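You operate a simulated robot arm through the tools that you are given. There is no shell and no other tool.

The job below is to be done with a simulated robot arm. You get a single attempt, and the scene is never put back.

Task
Pipe a big cream blob on the pale cupcake and put it back.
Fine: one blob in the middle, from the piping press; back into its hollow in the teal tray; leave the sliding board out.
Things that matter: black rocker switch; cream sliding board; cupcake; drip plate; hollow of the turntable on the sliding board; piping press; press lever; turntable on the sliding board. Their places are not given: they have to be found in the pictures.

Only the result counts: the job must be done as asked and must still hold three seconds after the hand-in. Knocking over, shifting, dropping, spilling or breaking anything else fails it.

Robot
A 6-joint arm with a three-finger gripper, fixed in place. Base frame: the origin is on the floor under the middle of its stand, x ahead of it, y to its left, z up; the work surface is at about z = 750. Lengths are in mm, angles in rad, forces in N, time in s.
It reaches about 1213 mm from its shoulder. Its first joint turns from -2.897 to 2.897 rad. Payload 4.89 kg.
The TCP is the grasp point between the finger pads, 30 mm short of the fingertips. In the tool frame z runs along the fingers and y along their closing line. The gripper opens to 164 mm; its body begins 125 mm behind the TCP.
Orientation is that of the tool frame in the base frame, as [roll, pitch, yaw] about the fixed x, y, z axes, in that order (R = Rz(yaw) Ry(pitch) Rx(roll)). With the fingers straight down and closing along the base's y, the tool's x points along the base's -x, its y along +y and its z along -z.

Tools
- The arm moves only by the tool jog_arm. Its argument "plan" is a list of rows, each a list of 6 numbers: the shift along the base's x, y, z in units of 20 mm (1.0 is 20 mm), then the turn, a rotation vector about the base's x, y, z in units of 6 degrees (1.0 is 6 degrees). In form: [[x, y, z, ax, ay, az], ...]. A call has 1 to 20 rows; each row shifts and turns the commanded pose from where the row before left it. "fingers" is the finger opening in cm, from 0 to 16.4, set as the call begins (left out, the last holds). A call with a number of a shift or a turn outside -1 to 1 is refused whole. Rows are played at 5 a second. More than 50 mm and 0.15 rad between two rows, or a gripper value outside its range, and nothing of the call is played. Where a pose cannot be reached the arm comes as near as it can. A force on the tool above 40 N (or 10 N above the force at the start of the call, whichever is more), or a blocked arm, ends the call early, and 0.2 s more pass. The fingers move at their own pace (about 108 mm/s each) and stop on an object; they squeeze with about 22 N. The grip force told is the motor's: it shows also when the fingers shut on nothing. Time passes only in rows, and 0.2 s behind the last, so rows that do not move let the fingers close. It gives the time, the measured TCP pose, the force on the tool (base axes), the opening and the grip force at its end, in the units of the frame above (readings bear some noise), with the torque about the TCP (base axes, N m) and any sound that the robot's microphone picked up, and new pictures: "pictures" is both (left out), scene, wrist or none.
- Cameras (640 x 400 px; columns grow to the right, rows downward): "scene" is fixed at [399.3, -500.2, 1502.7]; the picture's right is [0.76, -0.65, 0.00], its down [-0.42, -0.49, -0.76] and it looks along [0.49, 0.58, -0.65] (base axes); focal length 315 px, centre (320, 200). "wrist" rides on the gripper at [76, -2, -152] in the tool frame; the picture's right is [0.02, 1.00, 0.00], its down [-0.88, 0.02, -0.47] and it looks along [-0.47, 0.01, 0.88] (tool axes); focal length 247 px, centre (320, 200).
- slide_trunk(by): moves the trunk up (or, below 0, down) by that many mm; the arm rides with it, the base frame stays. It gives what a move gives, with no picture.
- pixel_to_xyz(camera, pixels): there is no depth. For up to 12 entries [column, row, z] of the newest picture of that camera ("zoom" is the newest enlarged one), the place [x, y] in the base frame at which the ray of that pixel passes the height z, good to about 2 mm. No time passes.
- close_up(camera, box): a new picture of the part [left, top, right, bottom] of that camera's present view, enlarged. No time passes.
- hand_in(): hands the job in; it is judged then, once.

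Open the gripper and draw the arm clear of the work before you hand the job in, unless the task says otherwise.

The tools are called as name(argument=value, ...) on one line, values as JSON. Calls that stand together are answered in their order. jog_arm: Moves the arm, as the interface text tells. Its arguments: {"type":"object","properties":{"plan":{"type":"array"},"fingers":{"type":"number"},"pictures":{"type":"string","enum":["both","scene","wrist","none"]}},"required":["plan"]} The other tools are called the same way: slide_trunk (by) moves the trunk up or down; pixel_to_xyz (camera, pixels) gives the place at which the rays of pixels pass given heights; close_up (camera, box) takes an enlarged picture of a part of a camera's view; hand_in () hands the job in.

At the start:

```text
t: 0.0
eef_pos: [660.7, 231.8, 1179.5]
tool_rot: [-3.141, -0.001, -3.141]
contact_force: [0.1, 0.2, 0.4]
moment: [0.0, 0.01, -0.01]
grip_width: 163.9
grasp_force: 0.1
trunk travel left (down, up): [-125.0, 265.0]
```

scene: 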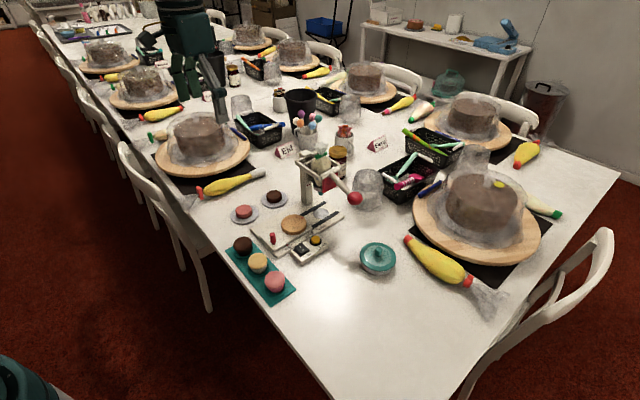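
wrist: 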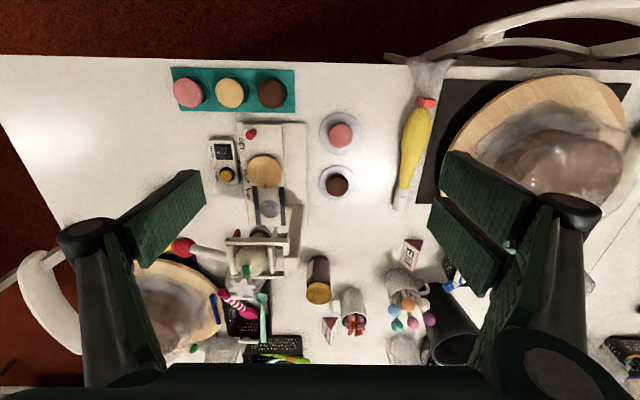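

The pictures show the teal tray at wrist (232,90) with three cupcakes (pink, pale, dark), and a machine around wrist (260,200). I take enlarged pictures to see the details.

close_up(camera="scene", box=[220, 140, 400, 310])

close_up(camera="wrist", box=[160, 60, 360, 320])

```text
2.35 times, centred on (310, 225) of scene
```

zoom: 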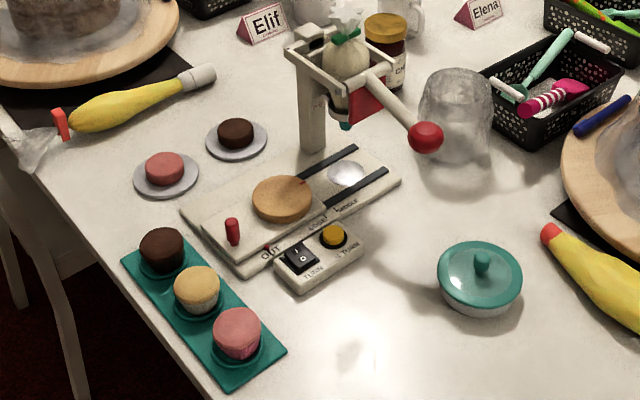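

```text
1.54 times, centred on (260, 190) of wrist
```

zoom: 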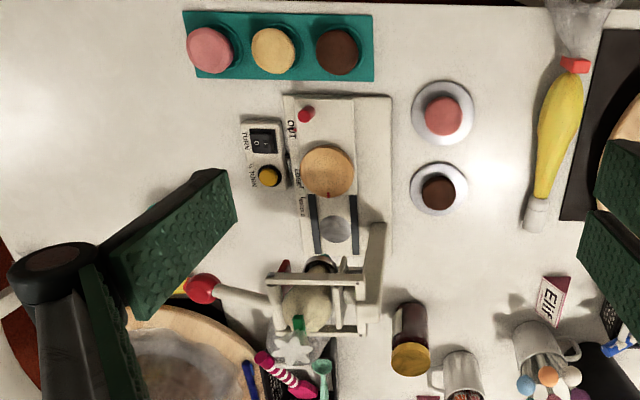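

I zoom further in on the press, the board's labels and the control box.

close_up(camera="scene", box=[260, 195, 350, 265])

close_up(camera="scene", box=[290, 140, 380, 215])

close_up(camera="wrist", box=[200, 110, 310, 220])

close_up(camera="wrist", box=[160, 190, 310, 300])

close_up(camera="wrist", box=[160, 55, 310, 125])

```text
5.71 times, centred on (305, 230) of scene
```

zoom: 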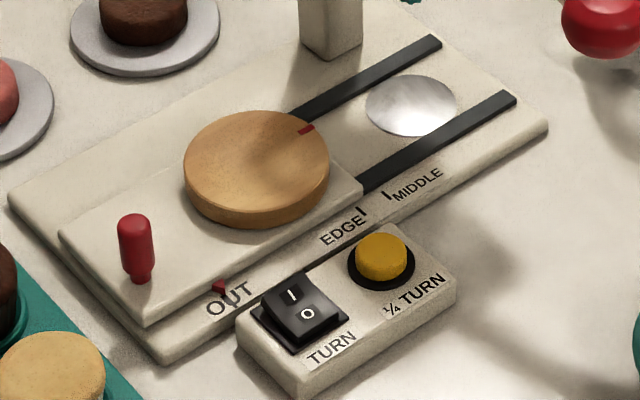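

```text
5.33 times, centred on (335, 178) of scene
```

zoom: 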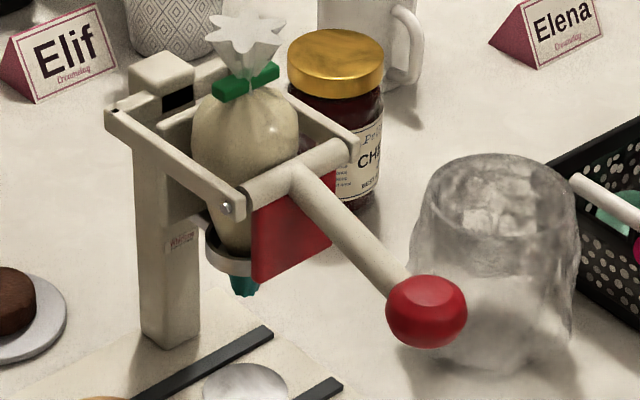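

```text
3.64 times, centred on (255, 165) of wrist
```

zoom: 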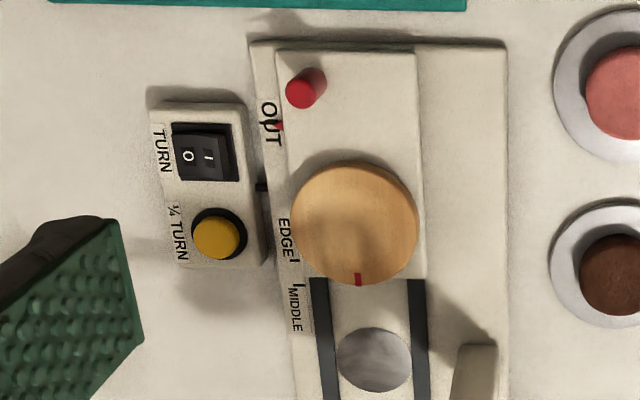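

```text
3.64 times, centred on (235, 245) of wrist
```

zoom: 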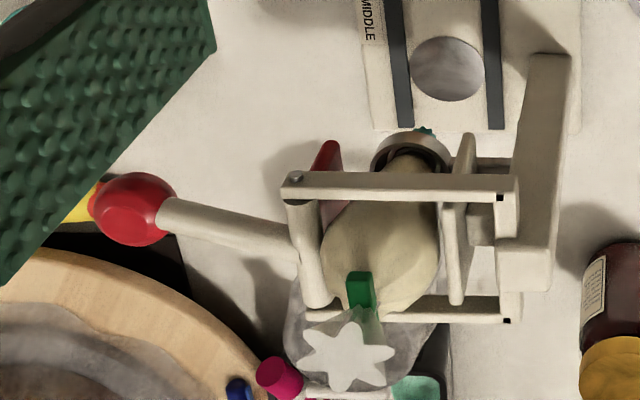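

```text
4.27 times, centred on (235, 90) of wrist
```

zoom: 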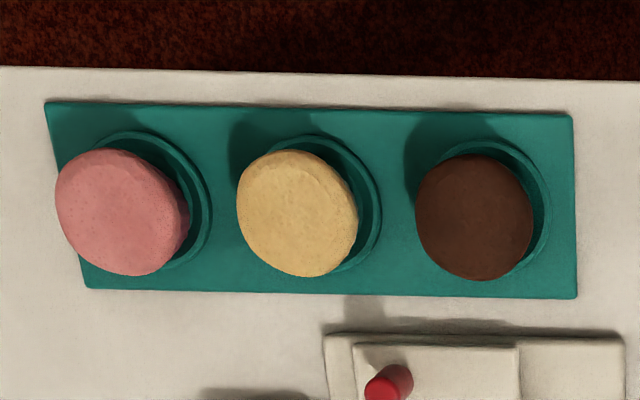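

The pale cupcake is the middle one of the tray (wrist (230,93), scene (258,260)). The board has marks OUT / EDGE / MIDDLE, a red knob, and a rocker that seems to be at O. I triangulate the cupcake and other parts with both cameras.

pixel_to_xyz(camera="wrist", pixels=[[229.6, 93, 750], [229.6, 93, 790], [229.6, 93, 810], [251.5, 133.5, 790], [251.5, 133.5, 810], [264.5, 171, 770], [264.5, 171, 790], [180, 247, 900], [180, 247, 950], [180, 247, 1000], [217, 152, 770], [226.5, 175, 770]])

pixel_to_xyz(camera="scene", pixels=[[257.7, 259.5, 750], [257.7, 259.5, 790], [257.7, 259.5, 810], [272.5, 236, 790], [272.5, 236, 810], [294, 224, 770], [294, 224, 790], [355, 198, 900], [355, 198, 950], [355, 198, 1000], [303, 250, 770], [315.5, 240, 770]])

```text
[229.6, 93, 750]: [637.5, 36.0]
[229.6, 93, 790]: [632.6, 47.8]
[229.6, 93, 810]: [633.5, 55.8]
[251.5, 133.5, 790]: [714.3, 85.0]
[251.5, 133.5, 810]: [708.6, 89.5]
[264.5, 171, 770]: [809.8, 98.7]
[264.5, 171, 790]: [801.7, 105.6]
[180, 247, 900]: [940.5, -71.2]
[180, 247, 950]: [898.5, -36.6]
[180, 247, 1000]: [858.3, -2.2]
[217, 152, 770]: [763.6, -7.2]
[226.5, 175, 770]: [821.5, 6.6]
```

```text
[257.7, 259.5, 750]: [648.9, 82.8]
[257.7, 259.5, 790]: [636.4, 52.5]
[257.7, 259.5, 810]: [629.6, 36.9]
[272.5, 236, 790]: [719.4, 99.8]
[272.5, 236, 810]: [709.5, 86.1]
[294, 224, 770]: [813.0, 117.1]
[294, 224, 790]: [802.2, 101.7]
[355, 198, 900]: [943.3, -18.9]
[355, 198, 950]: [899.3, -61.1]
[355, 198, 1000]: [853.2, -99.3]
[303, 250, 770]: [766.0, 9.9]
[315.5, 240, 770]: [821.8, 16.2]
```

Triangulation puts the cupcake top near (634, 50, 794), the knob top near (710, 89, 806), the turntable near (803, 104, 786) and the lever ball near (911, -48, 934). I look at the gripper itself and at more of the press.

close_up(camera="wrist", box=[40, 120, 640, 400])

pixel_to_xyz(camera="wrist", pixels=[[243.2, 144.4, 760], [248.7, 182, 760], [249, 188.9, 760], [270, 209, 755], [188, 93, 794], [272, 93, 794], [251.5, 230, 850], [251.5, 230, 900], [171, 68, 755], [295, 70, 755], [294, 112, 755], [180, 110, 755]])

pixel_to_xyz(camera="scene", pixels=[[290.5, 245.3, 760], [311.5, 232.5, 760], [317, 229.5, 760], [324.5, 213.3, 755], [323.5, 194, 850], [323.5, 194, 870], [323.5, 194, 890], [323.5, 194, 830], [313, 190, 760], [229, 247, 755], [268, 305, 755], [295, 291, 755]])

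```text
1.07 times, centred on (340, 260) of wrist (not enlarged: the box is as wide or as high as the picture)
```

zoom: 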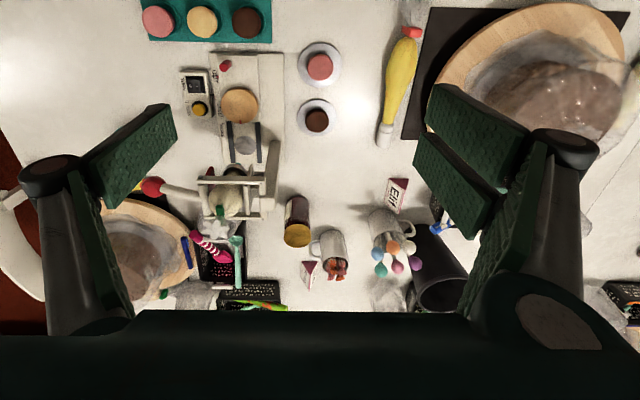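

```text
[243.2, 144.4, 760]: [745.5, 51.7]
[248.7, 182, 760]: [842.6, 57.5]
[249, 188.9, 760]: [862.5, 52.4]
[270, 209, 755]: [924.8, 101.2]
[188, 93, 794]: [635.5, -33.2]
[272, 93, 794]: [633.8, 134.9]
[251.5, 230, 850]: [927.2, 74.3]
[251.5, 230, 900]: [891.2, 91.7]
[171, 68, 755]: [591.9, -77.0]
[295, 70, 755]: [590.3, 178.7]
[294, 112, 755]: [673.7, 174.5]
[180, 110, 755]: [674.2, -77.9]
```

```text
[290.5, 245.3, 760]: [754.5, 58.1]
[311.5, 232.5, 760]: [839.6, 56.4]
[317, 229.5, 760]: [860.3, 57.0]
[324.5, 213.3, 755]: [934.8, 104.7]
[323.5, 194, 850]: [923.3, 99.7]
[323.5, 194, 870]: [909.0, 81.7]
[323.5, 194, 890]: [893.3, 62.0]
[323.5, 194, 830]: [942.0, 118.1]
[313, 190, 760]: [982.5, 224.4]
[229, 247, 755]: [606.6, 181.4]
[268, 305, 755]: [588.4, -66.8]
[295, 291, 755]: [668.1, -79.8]
```

The two right-hand fingers sit at the wrist picture's (490,190)/(465,235) and the single one at (160,215). I move the arm over the tray at about z 1000 for a closer look, keeping the orientation.

jog_arm(plan=[[-0.135, -0.91, -0.9, 0, 0, 0], [-0.135, -0.91, -0.9, 0, 0, 0], [-0.135, -0.91, -0.9, 0, 0, 0], [-0.135, -0.91, -0.9, 0, 0, 0], [-0.135, -0.91, -0.9, 0, 0, 0], [-0.135, -0.91, -0.9, 0, 0, 0], [-0.135, -0.91, -0.9, 0, 0, 0], [-0.135, -0.91, -0.9, 0, 0, 0], [-0.135, -0.91, -0.9, 0, 0, 0], [-0.135, -0.91, -0.9, 0, 0, 0]], pictures="both")

```text
t: 2.2
eef_pos: [633.0, 51.2, 1000.2]
tool_rot: [-3.141, -0.001, -3.141]
contact_force: [0.0, 1.4, 0.1]
moment: [-0.12, -0.03, 0.0]
grip_width: 163.7
grasp_force: 0.0
trunk travel left (down, up): [-125.0, 265.0]
```

scene: 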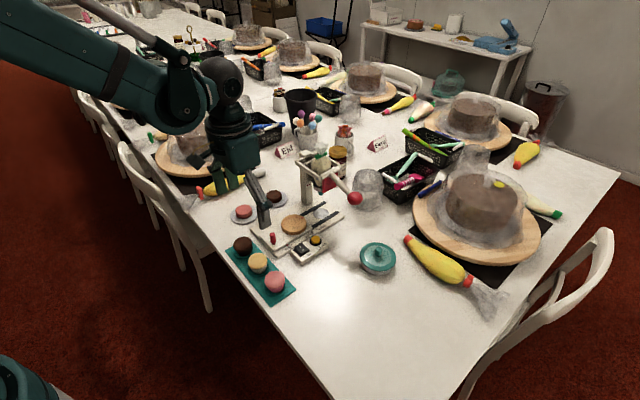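
wrist: 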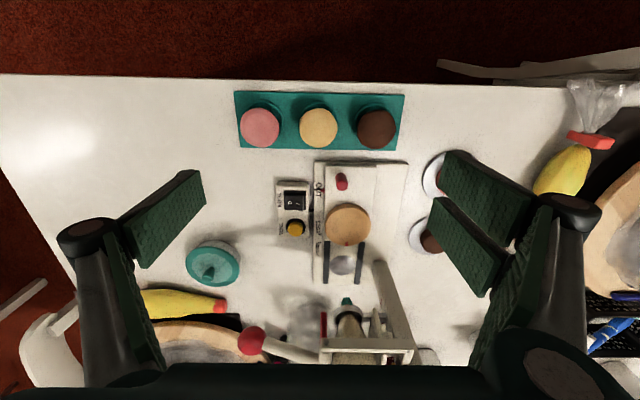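

close_up(camera="wrist", box=[225, 80, 415, 200])

close_up(camera="wrist", box=[260, 150, 420, 290])

close_up(camera="wrist", box=[220, 230, 440, 380])

close_up(camera="scene", box=[220, 225, 310, 310])

```text
3.33 times, centred on (320, 140) of wrist
```

zoom: 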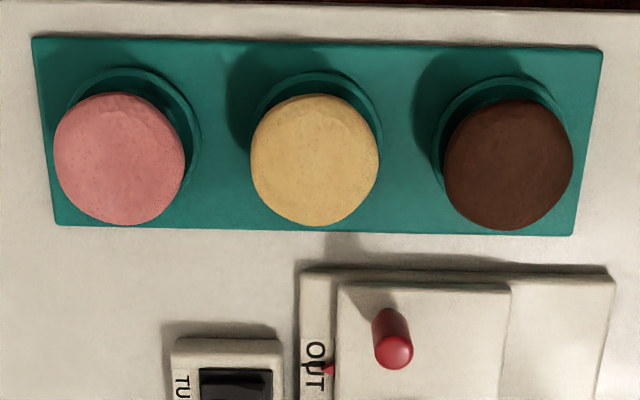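

```text
2.86 times, centred on (340, 220) of wrist
```

zoom: 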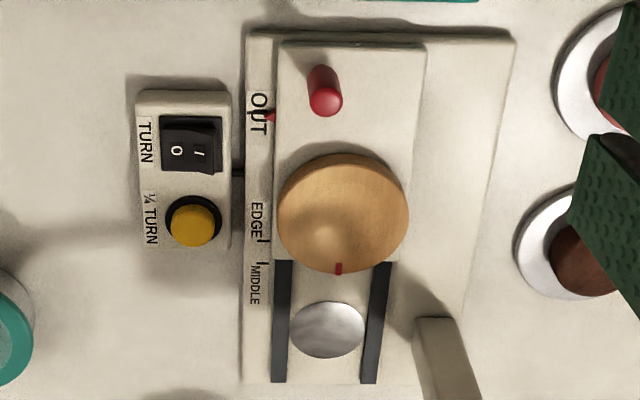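

```text
2.67 times, centred on (330, 305) of wrist
```

zoom: 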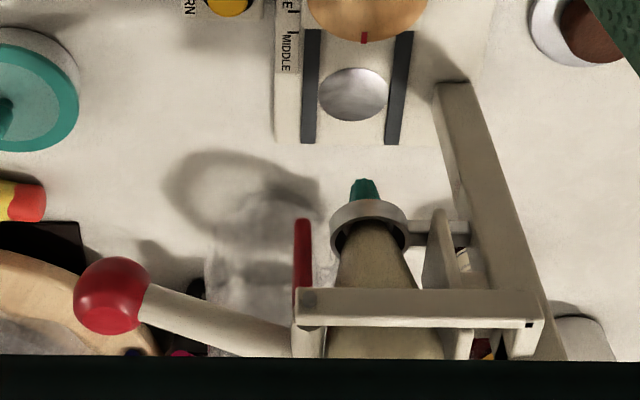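

```text
4.71 times, centred on (265, 268) of scene
```

zoom: 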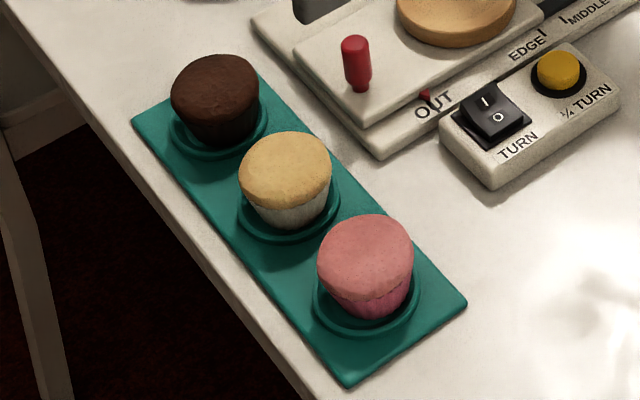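

The turntable's red mark has stayed put (pointing +x), so the turntable is off. I now measure the pale cupcake, turntable, nozzle tip, lever ball and marks from the new view.

pixel_to_xyz(camera="wrist", pixels=[[318.2, 128, 780], [318.2, 128, 794], [347.5, 223.5, 786], [345.7, 299.4, 840], [345.7, 299.4, 860], [345.7, 299.4, 880], [251.7, 341.5, 920], [251.7, 341.5, 940], [343, 185.5, 806], [323, 191, 765], [320, 234, 760], [319, 242, 760]])

pixel_to_xyz(camera="scene", pixels=[[257.6, 260, 780], [257.6, 260, 794], [294, 224, 786], [320.9, 194.9, 840], [320.9, 194.9, 860], [320.9, 194.9, 880], [355, 198, 920], [355, 198, 940], [346, 213, 755], [346, 213, 765]])

```text
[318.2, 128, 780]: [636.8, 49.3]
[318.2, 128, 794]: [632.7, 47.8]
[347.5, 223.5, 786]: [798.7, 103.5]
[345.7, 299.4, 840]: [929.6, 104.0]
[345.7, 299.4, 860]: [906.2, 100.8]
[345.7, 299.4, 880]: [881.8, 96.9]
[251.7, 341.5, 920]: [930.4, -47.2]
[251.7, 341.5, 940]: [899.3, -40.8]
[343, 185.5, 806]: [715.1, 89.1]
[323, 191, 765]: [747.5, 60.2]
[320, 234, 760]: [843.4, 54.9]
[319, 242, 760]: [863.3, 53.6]
```

```text
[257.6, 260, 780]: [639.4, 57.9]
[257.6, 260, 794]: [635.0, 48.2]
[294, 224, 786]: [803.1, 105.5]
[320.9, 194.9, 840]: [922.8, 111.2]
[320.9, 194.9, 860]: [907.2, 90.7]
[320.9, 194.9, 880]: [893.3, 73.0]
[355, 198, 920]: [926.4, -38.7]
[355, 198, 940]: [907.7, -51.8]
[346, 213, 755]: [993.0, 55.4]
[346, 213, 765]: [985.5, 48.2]
```

Both cameras agree: pale cupcake centre ≈ (634, 48), top ≈ 794; nozzle tip ≈ (917, 102, 849). I turn the gripper +90° about z so it closes along x (the single finger to the +x side), narrow to 9 cm and come down to z 860.

jog_arm(plan=[[0, 0, 0, 0, 0, 1], [0, 0, 0, 0, 0, 1], [0, 0, 0, 0, 0, 1], [0, 0, 0, 0, 0, 1], [0, 0, 0, 0, 0, 1], [0, 0, -0.5, 0, 0, 1], [0, 0, -0.5, 0, 0, 1], [0, 0, -0.5, 0, 0, 1], [0, 0, -0.5, 0, 0, 1], [0, 0, -0.5, 0, 0, 1], [0, 0, -0.5, 0, 0, 1], [0.05, -0.1, -1, 0, 0, 1], [0, -0.05, -1, 0, 0, 1], [0, 0, -1, 0, 0, 1], [0, 0, -1, 0, 0, 1]], fingers=9, pictures="both")

```text
t: 5.4
eef_pos: [635.3, 48.0, 859.0]
tool_rot: [3.141, 0.001, -1.571]
contact_force: [0.1, -0.7, 0.0]
moment: [-0.01, -0.13, 0.01]
grip_width: 90.2
grasp_force: 0.0
trunk travel left (down, up): [-125.0, 265.0]
```

scene: 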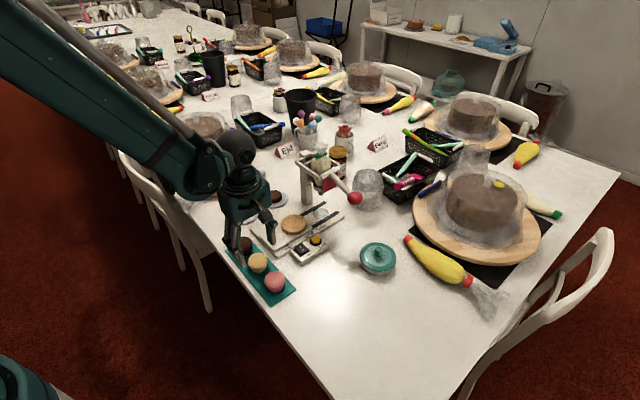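
wrist: 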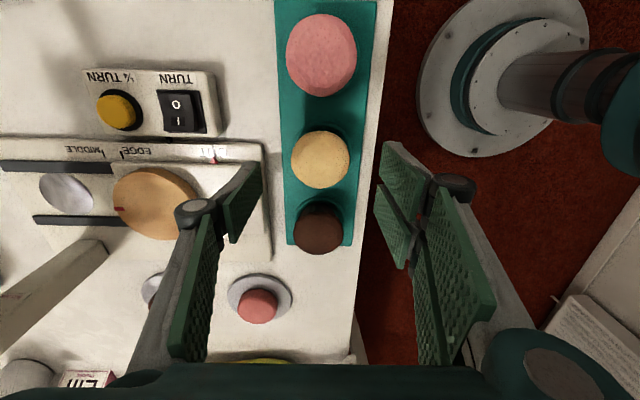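

The pale cupcake sits at wrist (320,160), right where the tool axis meets z 794 (expected (322,162)). I enlarge to check the collar around it and finger clearances.

close_up(camera="wrist", box=[240, 90, 440, 280])

pixel_to_xyz(camera="wrist", pixels=[[320, 160, 794], [320, 160, 785], [321, 56, 794], [317, 226, 794]])

```text
2.11 times, centred on (340, 185) of wrist
```

zoom: 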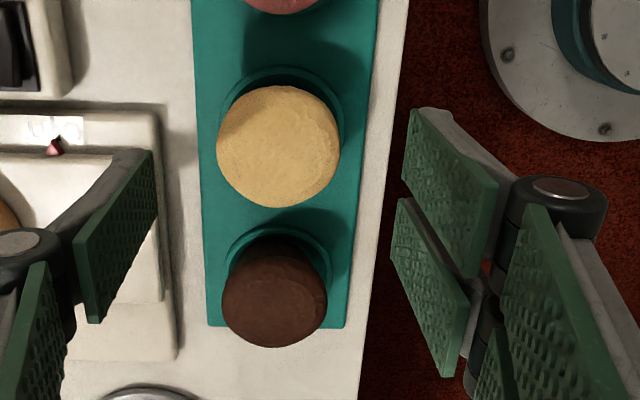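

```text
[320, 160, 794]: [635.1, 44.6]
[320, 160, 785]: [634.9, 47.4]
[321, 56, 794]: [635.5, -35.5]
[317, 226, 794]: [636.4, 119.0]
```

Alignment is within about 1 mm. I go down to TCP z ≈ 798, fingertips about 768, keeping 9 cm open, and look again.

jog_arm(plan=[[0, 0, -0.7625, 0, 0, 0], [0, 0, -0.7625, 0, 0, 0], [0, 0, -0.7625, 0, 0, 0], [0, 0, -0.7625, 0, 0, 0]], pictures="both")

close_up(camera="wrist", box=[200, 60, 440, 260])

close_up(camera="scene", box=[210, 200, 310, 300])

```text
t: 6.4
eef_pos: [634.3, 47.1, 798.8]
tool_rot: [3.14, -0.002, -1.569]
contact_force: [-1.1, -1.5, 0.6]
moment: [-0.01, -0.08, 0.0]
grip_width: 90.2
grasp_force: 0.0
trunk travel left (down, up): [-125.0, 265.0]
```

scene: 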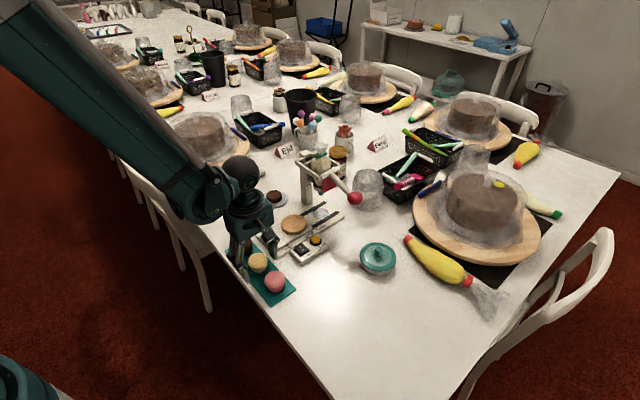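
wrist: 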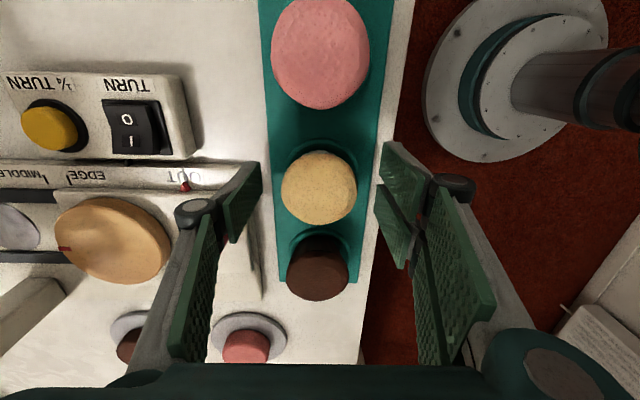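

```text
2.00 times, centred on (320, 160) of wrist
```

zoom: 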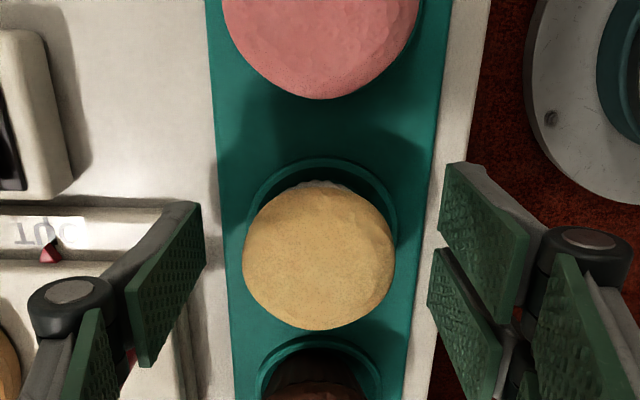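

```text
4.00 times, centred on (260, 250) of scene
```

zoom: 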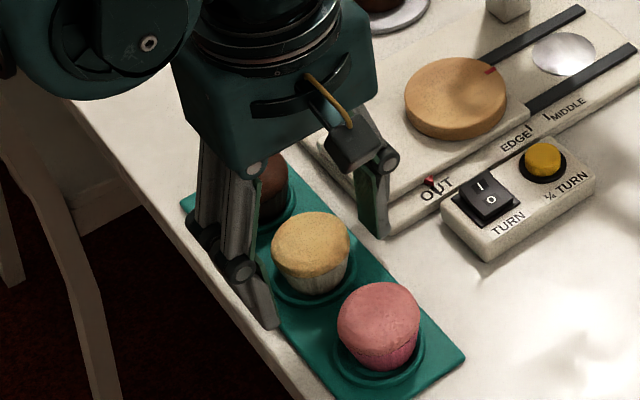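

The pads straddle the pale cupcake symmetrically at wrist (320,187). I close the fingers with still rows.

jog_arm(plan=[[0, 0, 0, 0, 0, 0], [0, 0, 0, 0, 0, 0], [0, 0, 0, 0, 0, 0], [0, 0, 0, 0, 0, 0], [0, 0, 0, 0, 0, 0]], fingers=3, pictures="both")

close_up(camera="wrist", box=[200, 60, 440, 260])

close_up(camera="scene", box=[210, 200, 310, 300])

```text
t: 7.6
eef_pos: [634.7, 46.7, 796.8]
tool_rot: [-3.142, 0.0, -1.571]
contact_force: [1.1, -0.3, -0.8]
moment: [0.01, 0.02, 0.01]
grip_width: 53.5
grasp_force: 22.5
trunk travel left (down, up): [-125.0, 265.0]
```

scene: 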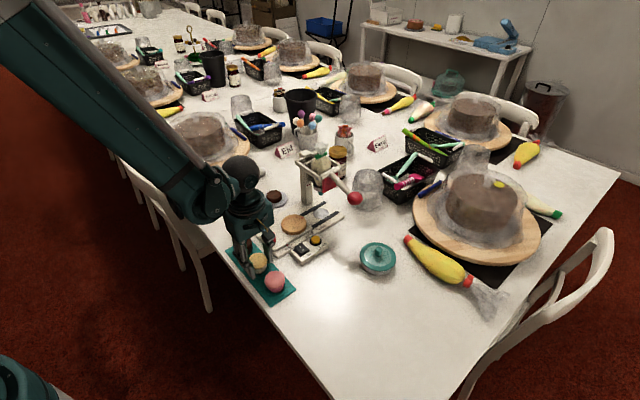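
wrist: 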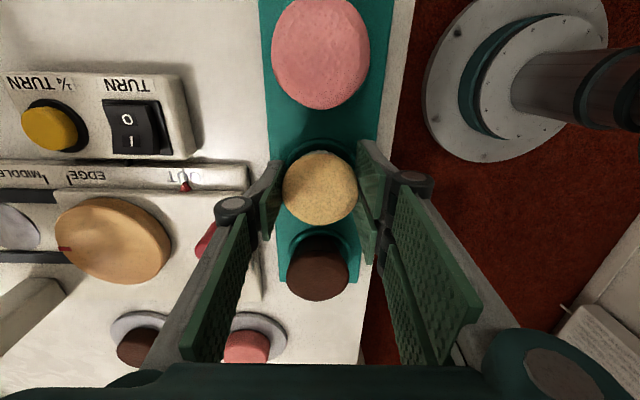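

```text
2.00 times, centred on (320, 160) of wrist
```

zoom: 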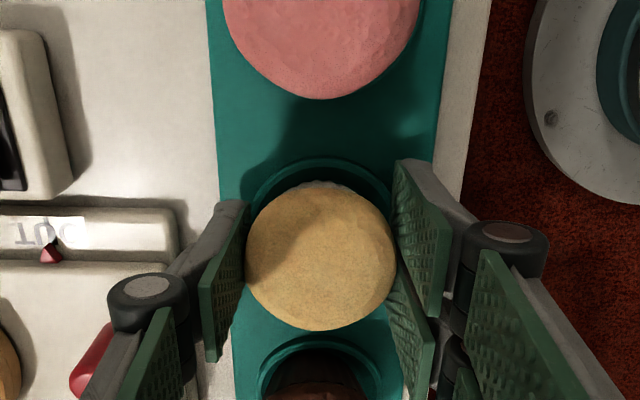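

```text
4.00 times, centred on (260, 250) of scene
```

zoom: 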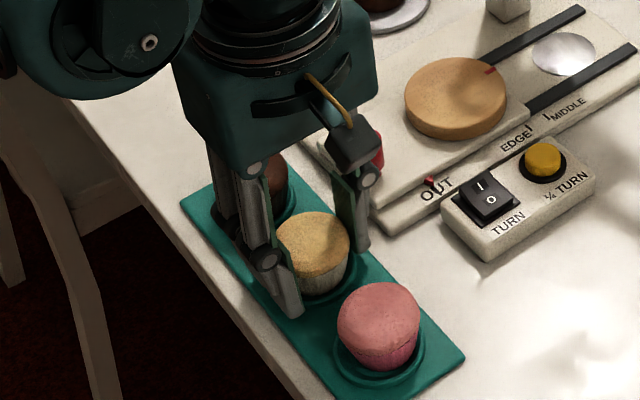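

Gripped: opening 53.5 mm, 22.5 N at TCP (634.7, 46.7, 796.8), which I note as the return pose. I lift straight up 100 mm.

jog_arm(plan=[[0, 0, 0.3, 0, 0, 0], [0, 0, 0.5, 0, 0, 0], [0, 0, 0.7, 0, 0, 0], [0, 0, 0.7, 0, 0, 0], [0, 0, 0.7, 0, 0, 0], [0, 0, 0.7, 0, 0, 0], [0, 0, 0.7, 0, 0, 0], [0, 0, 0.7, 0, 0, 0]], pictures="both")

close_up(camera="scene", box=[210, 180, 310, 300])

close_up(camera="wrist", box=[200, 60, 440, 260])

```text
t: 9.4
eef_pos: [633.8, 48.5, 896.9]
tool_rot: [3.141, -0.001, -1.571]
contact_force: [1.3, -0.3, -0.9]
moment: [0.0, 0.15, 0.01]
grip_width: 53.6
grasp_force: 22.1
trunk travel left (down, up): [-125.0, 265.0]
```

scene: 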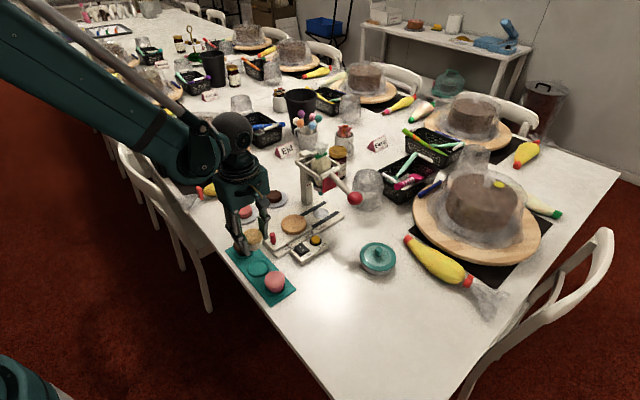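
wrist: 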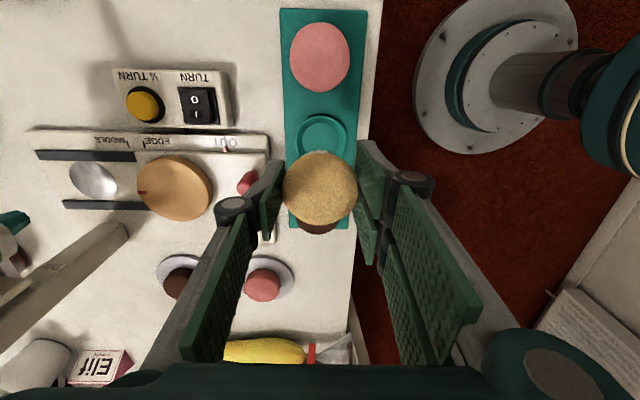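

```text
3.33 times, centred on (260, 240) of scene
```

zoom: 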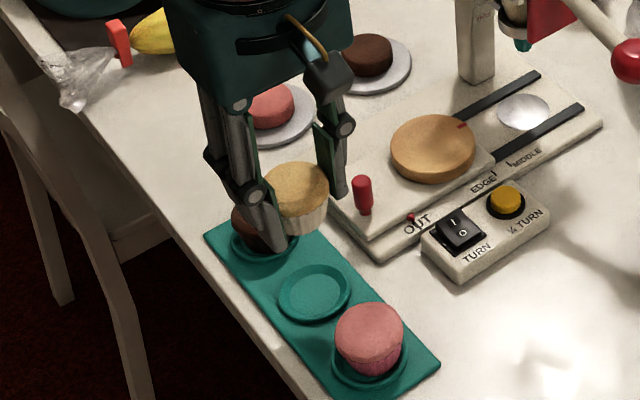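

```text
2.00 times, centred on (320, 160) of wrist
```

zoom: 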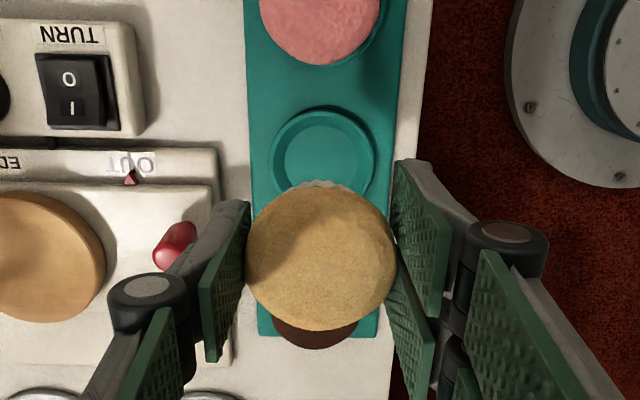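

The cupcake lifted cleanly and upright. I look closely at the turntable's top for its hollow and measure the empty tray hollow at wrist (322,137).

close_up(camera="wrist", box=[110, 130, 270, 240])

close_up(camera="scene", box=[270, 205, 320, 240])

pixel_to_xyz(camera="wrist", pixels=[[322.5, 137.5, 756], [174, 187, 786], [321, 137, 752]])

pixel_to_xyz(camera="scene", pixels=[[258, 268, 752], [258, 268, 756], [294, 224, 786]])

```text
3.64 times, centred on (190, 185) of wrist
```

zoom: 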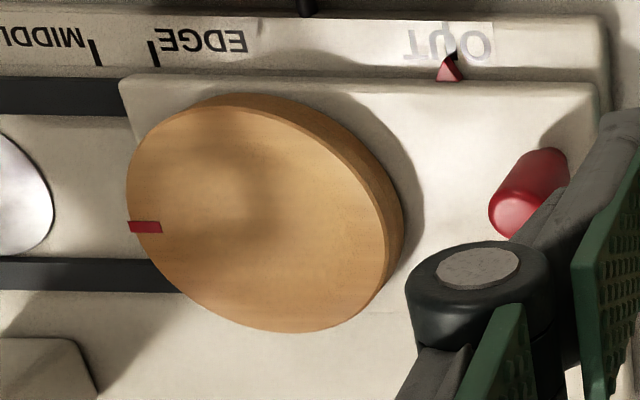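

```text
11.43 times, centred on (295, 222) of scene
```

zoom: 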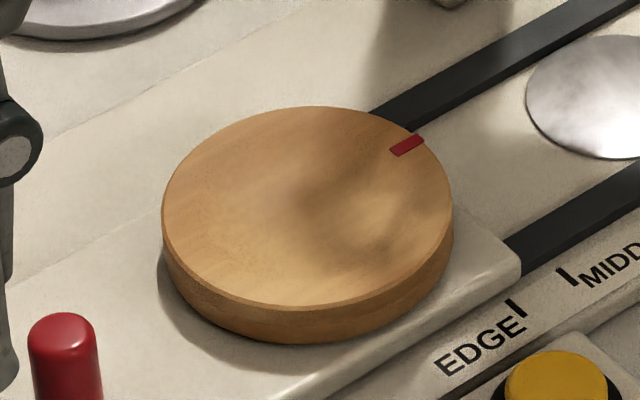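

```text
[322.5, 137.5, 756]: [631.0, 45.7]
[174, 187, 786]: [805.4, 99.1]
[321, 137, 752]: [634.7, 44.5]
```

```text
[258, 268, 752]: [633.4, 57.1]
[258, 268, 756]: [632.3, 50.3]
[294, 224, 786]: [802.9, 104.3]
```

The turntable top looks plain with its centre at scene (293.9,222.6) and wrist (173,188.6). I refine its centre and height by comparing both views, plus the disc's rim points.

pixel_to_xyz(camera="wrist", pixels=[[173, 188.6, 778], [173, 188.6, 786], [173, 188.6, 794], [173, 188.6, 786], [173, 188.6, 786]])

pixel_to_xyz(camera="scene", pixels=[[293.9, 222.6, 778], [293.9, 222.6, 786], [293.9, 222.6, 794], [293.9, 222.6, 786], [293.9, 222.6, 786], [281.3, 223, 786], [306.6, 222, 786], [293.9, 213.8, 786], [294.3, 231.5, 786]])

```text
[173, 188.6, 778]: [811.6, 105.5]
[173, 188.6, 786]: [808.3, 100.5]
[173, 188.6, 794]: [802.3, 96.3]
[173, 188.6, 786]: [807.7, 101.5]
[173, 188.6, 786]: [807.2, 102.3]
```

```text
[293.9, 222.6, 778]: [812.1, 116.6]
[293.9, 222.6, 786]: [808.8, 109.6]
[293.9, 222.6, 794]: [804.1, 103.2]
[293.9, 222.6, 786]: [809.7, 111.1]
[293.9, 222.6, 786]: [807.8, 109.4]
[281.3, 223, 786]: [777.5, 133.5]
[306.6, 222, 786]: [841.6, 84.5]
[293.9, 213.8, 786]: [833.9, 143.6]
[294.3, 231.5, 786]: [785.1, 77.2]
```

The single-view estimates of the turntable differ by several mm, so I turn back −90° (closing along y) while rising to about z 930 and shift toward (700, 104) for a straight-on view.

jog_arm(plan=[[0, 0, 0.5, 0, 0, -1], [0, 0, 0.5, 0, 0, -1], [0, 0, 0.3, 0, 0, -1], [0, 0, 0.3, 0, 0, -1], [0, 0, 0, 0, 0, -1], [0, 0, 0, 0, 0, -1], [0, 0, 0, 0, 0, -1], [0, 0, 0, 0, 0, -1], [0, 0, 0, 0, 0, -1], [0, 0, 0, 0, 0, -1], [0.3, 0.3, 0, 0, 0, -1], [0.6, 0.5, 0, 0, 0, -1], [0.8, 0.6, 0, 0, 0, -1], [0.8, 0.7, 0, 0, 0, -1], [0.8, 0.7, 0, 0, 0, -1]], pictures="both")

```text
t: 12.6
eef_pos: [699.9, 103.4, 929.5]
tool_rot: [-3.141, 0.0, 3.139]
contact_force: [-0.6, -1.1, -0.8]
moment: [0.05, -0.05, -0.01]
grip_width: 53.5
grasp_force: 22.1
trunk travel left (down, up): [-125.0, 265.0]
```

scene: 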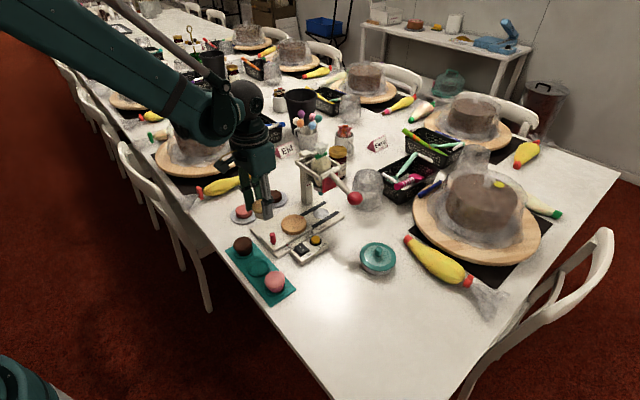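
wrist: 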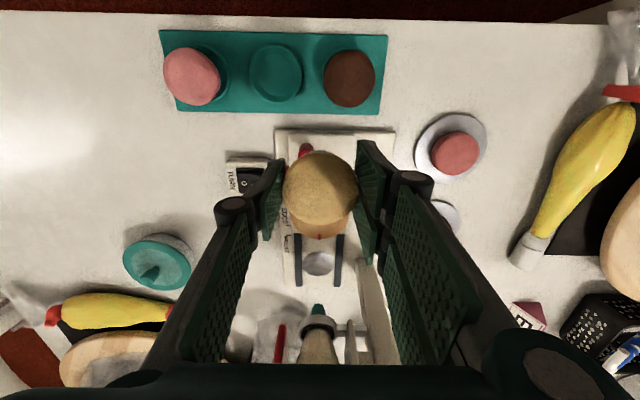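

The held cupcake hides part of the turntable; the red mark and drip plate are visible near wrist (318,237) and (318,263). I enlarge this and the tray.

close_up(camera="wrist", box=[260, 120, 380, 290])

close_up(camera="wrist", box=[150, 20, 400, 120])

close_up(camera="wrist", box=[240, 250, 430, 380])

close_up(camera="scene", box=[220, 70, 370, 260])

```text
2.35 times, centred on (320, 205) of wrist
```

zoom: 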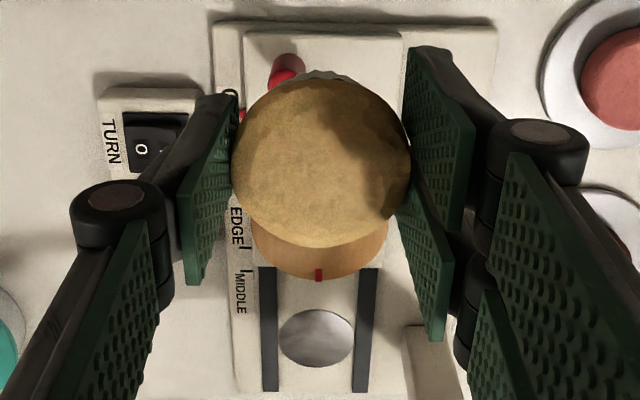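

```text
2.56 times, centred on (275, 70) of wrist
```

zoom: 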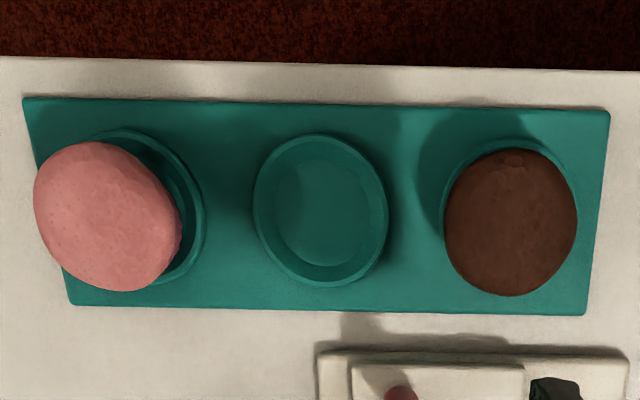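

```text
3.08 times, centred on (335, 315) of wrist
```

zoom: 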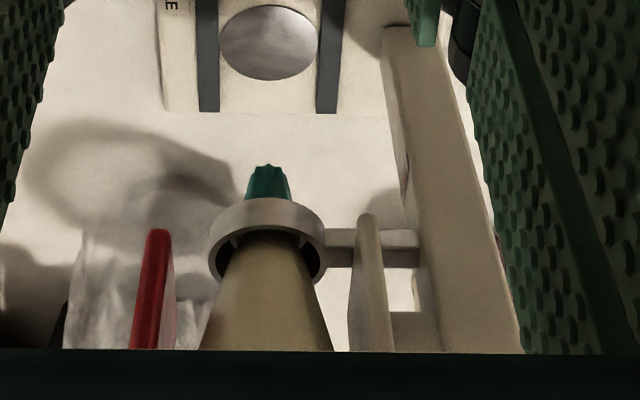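

```text
2.11 times, centred on (295, 165) of scene
```

zoom: 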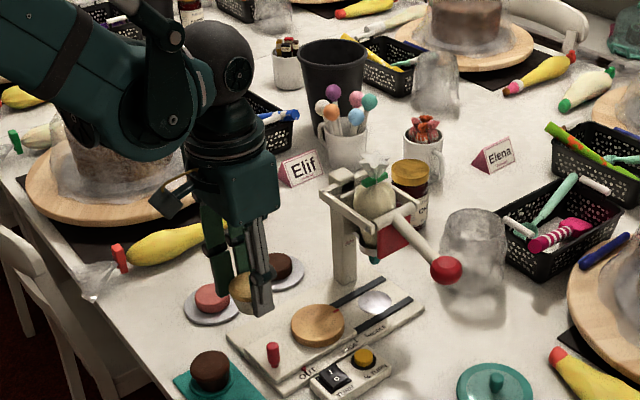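

I compute board centre line, turntable far edge, drip plate, tray hollow centre and the nozzle from this view.

pixel_to_xyz(camera="wrist", pixels=[[319.1, 238.2, 786], [318.7, 247, 765], [317.9, 263.7, 760], [275.2, 73.7, 758], [275.2, 73.7, 752], [318, 304, 849], [318, 304, 855], [351, 265, 760], [306, 231, 786], [336, 231, 786]])

pixel_to_xyz(camera="scene", pixels=[[320.9, 194.9, 849], [320.9, 194.9, 855], [345.5, 213, 760], [258.2, 268, 754], [293.9, 222.6, 786], [293.9, 222.6, 790]])

```text
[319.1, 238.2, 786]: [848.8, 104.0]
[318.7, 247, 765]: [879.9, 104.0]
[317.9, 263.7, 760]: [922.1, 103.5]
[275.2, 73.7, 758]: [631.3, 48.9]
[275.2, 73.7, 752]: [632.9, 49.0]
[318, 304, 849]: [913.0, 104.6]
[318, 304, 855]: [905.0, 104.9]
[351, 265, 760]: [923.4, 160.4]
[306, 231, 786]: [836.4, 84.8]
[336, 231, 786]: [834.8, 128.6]
```

```text
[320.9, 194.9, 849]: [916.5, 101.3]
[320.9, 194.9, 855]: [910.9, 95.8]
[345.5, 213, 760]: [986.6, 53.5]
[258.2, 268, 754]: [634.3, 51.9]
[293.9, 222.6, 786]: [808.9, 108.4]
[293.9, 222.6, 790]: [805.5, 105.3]
```

The board's centre line is y≈104, the turntable centre ≈ (806, 104) with top ≈ 789, and the press frame's front bolt ≈ (862, 58, 959), leaving room for the narrow palm. I move above the turntable at z 870.

jog_arm(plan=[[0.88, 0, 0, 0, 0, 0], [0.88, 0, 0, 0, 0, 0], [0.88, 0, 0, 0, 0, 0], [0.88, 0, 0, 0, 0, 0], [0.88, 0, -0.5, 0, 0, 0], [0.9, 0, -0.5, 0, 0, 0], [0, 0, -1, 0, 0, 0], [0, 0, -1, 0, 0, 0]], pictures="both")

close_up(camera="scene", box=[240, 130, 370, 260])

close_up(camera="wrist", box=[220, 80, 420, 290])

```text
t: 14.4
eef_pos: [805.6, 104.6, 868.5]
tool_rot: [3.142, 0.0, -3.141]
contact_force: [-1.4, -0.7, -0.7]
moment: [0.03, -0.12, 0.0]
grip_width: 53.6
grasp_force: 21.5
trunk travel left (down, up): [-125.0, 265.0]
```

scene: 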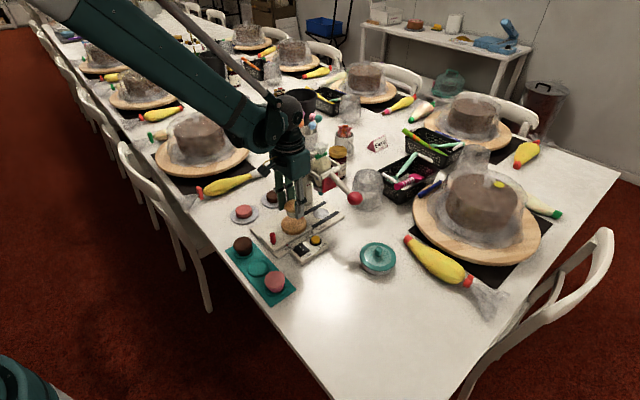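
wrist: 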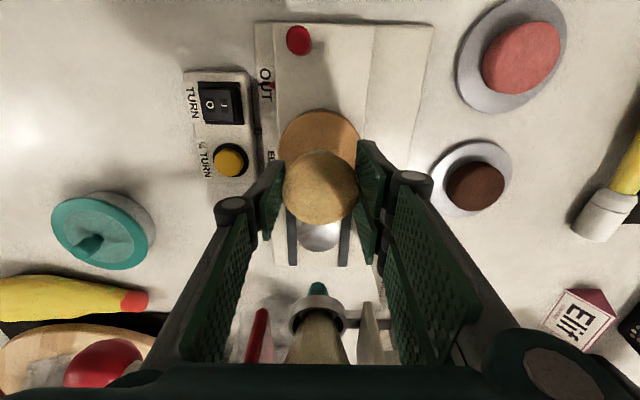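

```text
3.08 times, centred on (305, 195) of scene
```

zoom: 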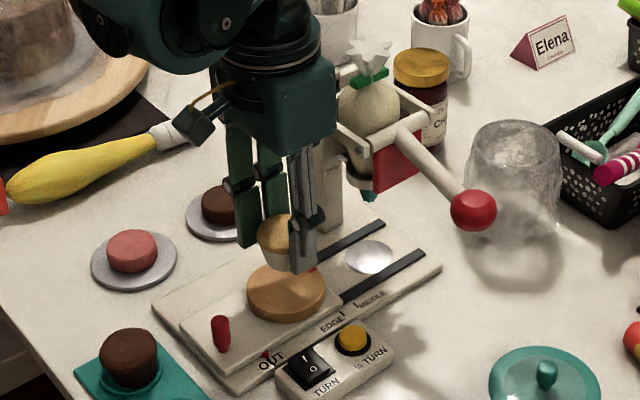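

```text
1.90 times, centred on (320, 185) of wrist
```

zoom: 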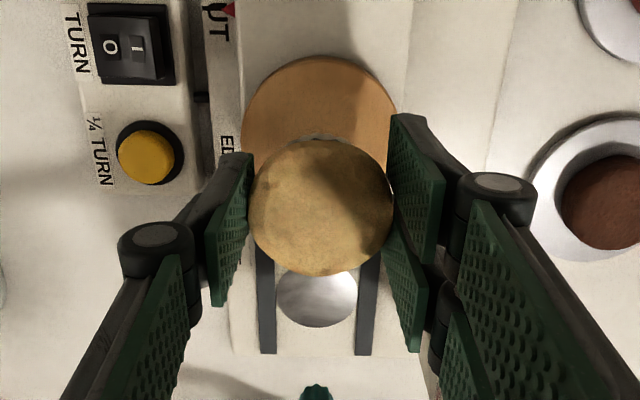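

From here I measure the disc's near edge (wrist (319.5,108.7)) and its left/right extremes to confirm the centre below the tool.

pixel_to_xyz(camera="wrist", pixels=[[319.5, 108.7, 789], [319.5, 108.7, 785], [278.9, 148, 789], [360, 148, 789], [318.5, 290, 849], [318.5, 240, 760], [319.5, 108.7, 789], [298, 40, 806]])

```text
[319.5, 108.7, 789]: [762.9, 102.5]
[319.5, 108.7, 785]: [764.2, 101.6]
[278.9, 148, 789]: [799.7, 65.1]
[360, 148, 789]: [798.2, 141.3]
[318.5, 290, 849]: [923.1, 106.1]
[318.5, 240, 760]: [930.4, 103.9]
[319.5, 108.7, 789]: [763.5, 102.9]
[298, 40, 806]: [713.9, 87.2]
```

Centre ≈ (805, 103.3); the TCP is at (805.6, 104.6), so I trim y by −1 mm and lower to about z 840.

jog_arm(plan=[[0, -0.05, -0.7, 0, 0, 0], [0, 0, -0.5, 0, 0, 0], [0, 0, -0.25, 0, 0, 0], [0, 0, 0, 0, 0, 0]], pictures="both")

close_up(camera="scene", box=[260, 170, 350, 260])

```text
t: 15.4
eef_pos: [805.5, 103.2, 839.5]
tool_rot: [-3.14, 0.0, 3.141]
contact_force: [-0.9, -0.2, 0.1]
moment: [-0.01, 0.02, -0.03]
grip_width: 53.8
grasp_force: 22.2
trunk travel left (down, up): [-125.0, 265.0]
```

scene: 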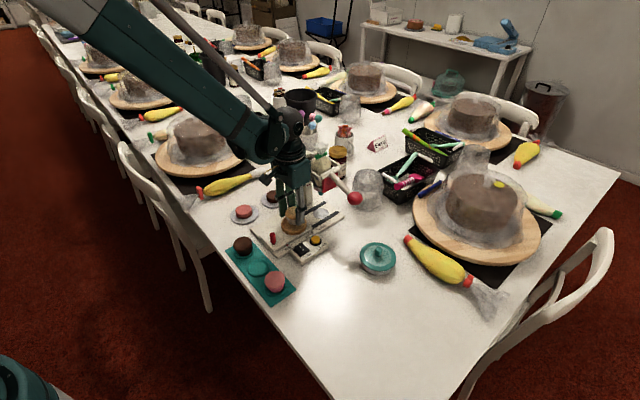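
wrist: 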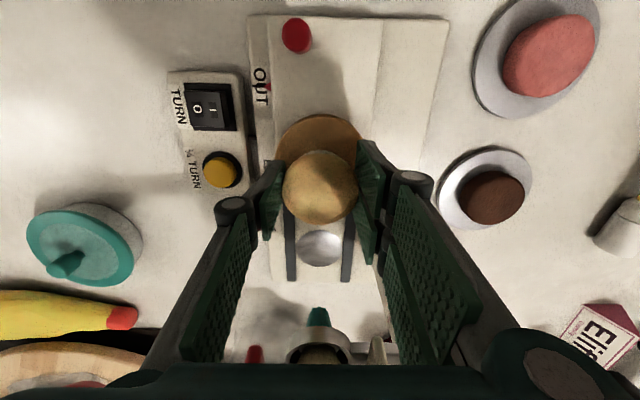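

```text
4.44 times, centred on (305, 215) of scene
```

zoom: 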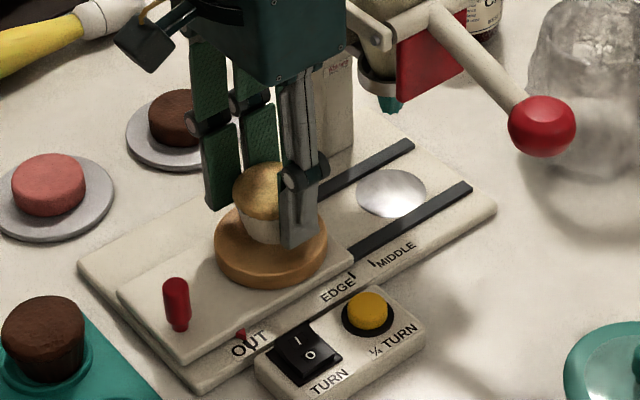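

The cupcake hovers just above the disc's middle. I lower in 2 mm steps and watch the vertical force.

jog_arm(plan=[[0, 0, -0.1, 0, 0, 0], [0, 0, -0.1, 0, 0, 0], [0, 0, -0.1, 0, 0, 0]], pictures="none")

```text
t: 16.2
eef_pos: [807.4, 103.8, 834.0]
tool_rot: [3.141, -0.001, 3.141]
contact_force: [0.2, -0.3, 0.1]
moment: [-0.03, -0.01, 0.0]
grip_width: 53.3
grasp_force: 22.1
trunk travel left (down, up): [-125.0, 265.0]
```

No contact at z 834. I lower another 2 mm in 1 mm rows.

jog_arm(plan=[[0, 0, -0.05, 0, 0, 0], [0, 0, -0.05, 0, 0, 0]], pictures="none")

```text
t: 16.8
eef_pos: [806.7, 103.2, 833.3]
tool_rot: [-3.141, 0.001, 3.142]
contact_force: [-0.8, 0.5, -0.2]
moment: [0.05, -0.01, 0.01]
grip_width: 53.5
grasp_force: 21.6
trunk travel left (down, up): [-125.0, 265.0]
```

close_up(camera="scene", box=[275, 195, 325, 240])

jog_arm(plan=[[0, 0, -0.05, 0, 0, 0], [0, 0, -0.05, 0, 0, 0]], pictures="none")

```text
8.89 times, centred on (300, 218) of scene
```

zoom: 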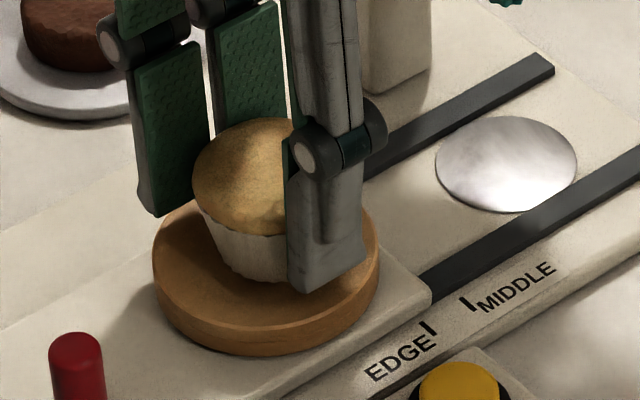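

```text
t: 17.4
eef_pos: [807.1, 103.1, 831.7]
tool_rot: [3.141, -0.001, -3.141]
contact_force: [-0.5, -0.2, -0.8]
moment: [-0.01, 0.02, 0.0]
grip_width: 53.5
grasp_force: 21.2
trunk travel left (down, up): [-125.0, 265.0]
```

Still no contact at 831.7; the picture shows the base just above the disc. I continue 2 mm further in 1 mm rows.

jog_arm(plan=[[0, 0, -0.05, 0, 0, 0], [0, 0, -0.05, 0, 0, 0], [0, 0, 0, 0, 0, 0]], pictures="none")

close_up(camera="scene", box=[275, 195, 325, 240])

```text
t: 18.2
eef_pos: [807.0, 102.5, 829.1]
tool_rot: [3.141, 0.001, -3.141]
contact_force: [1.1, 0.6, -1.5]
moment: [0.03, -0.01, 0.01]
grip_width: 53.4
grasp_force: 22.2
trunk travel left (down, up): [-125.0, 265.0]
```

```text
8.89 times, centred on (300, 218) of scene
```

zoom: 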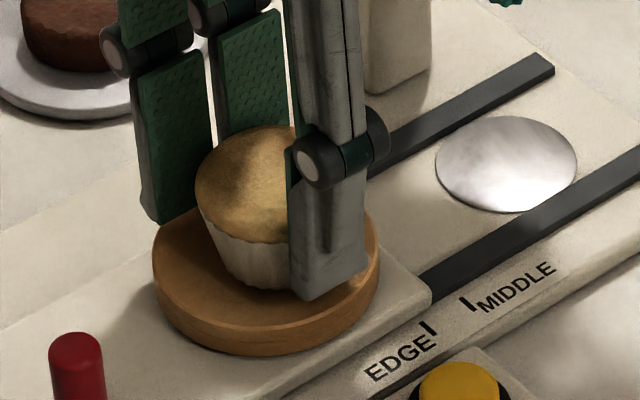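

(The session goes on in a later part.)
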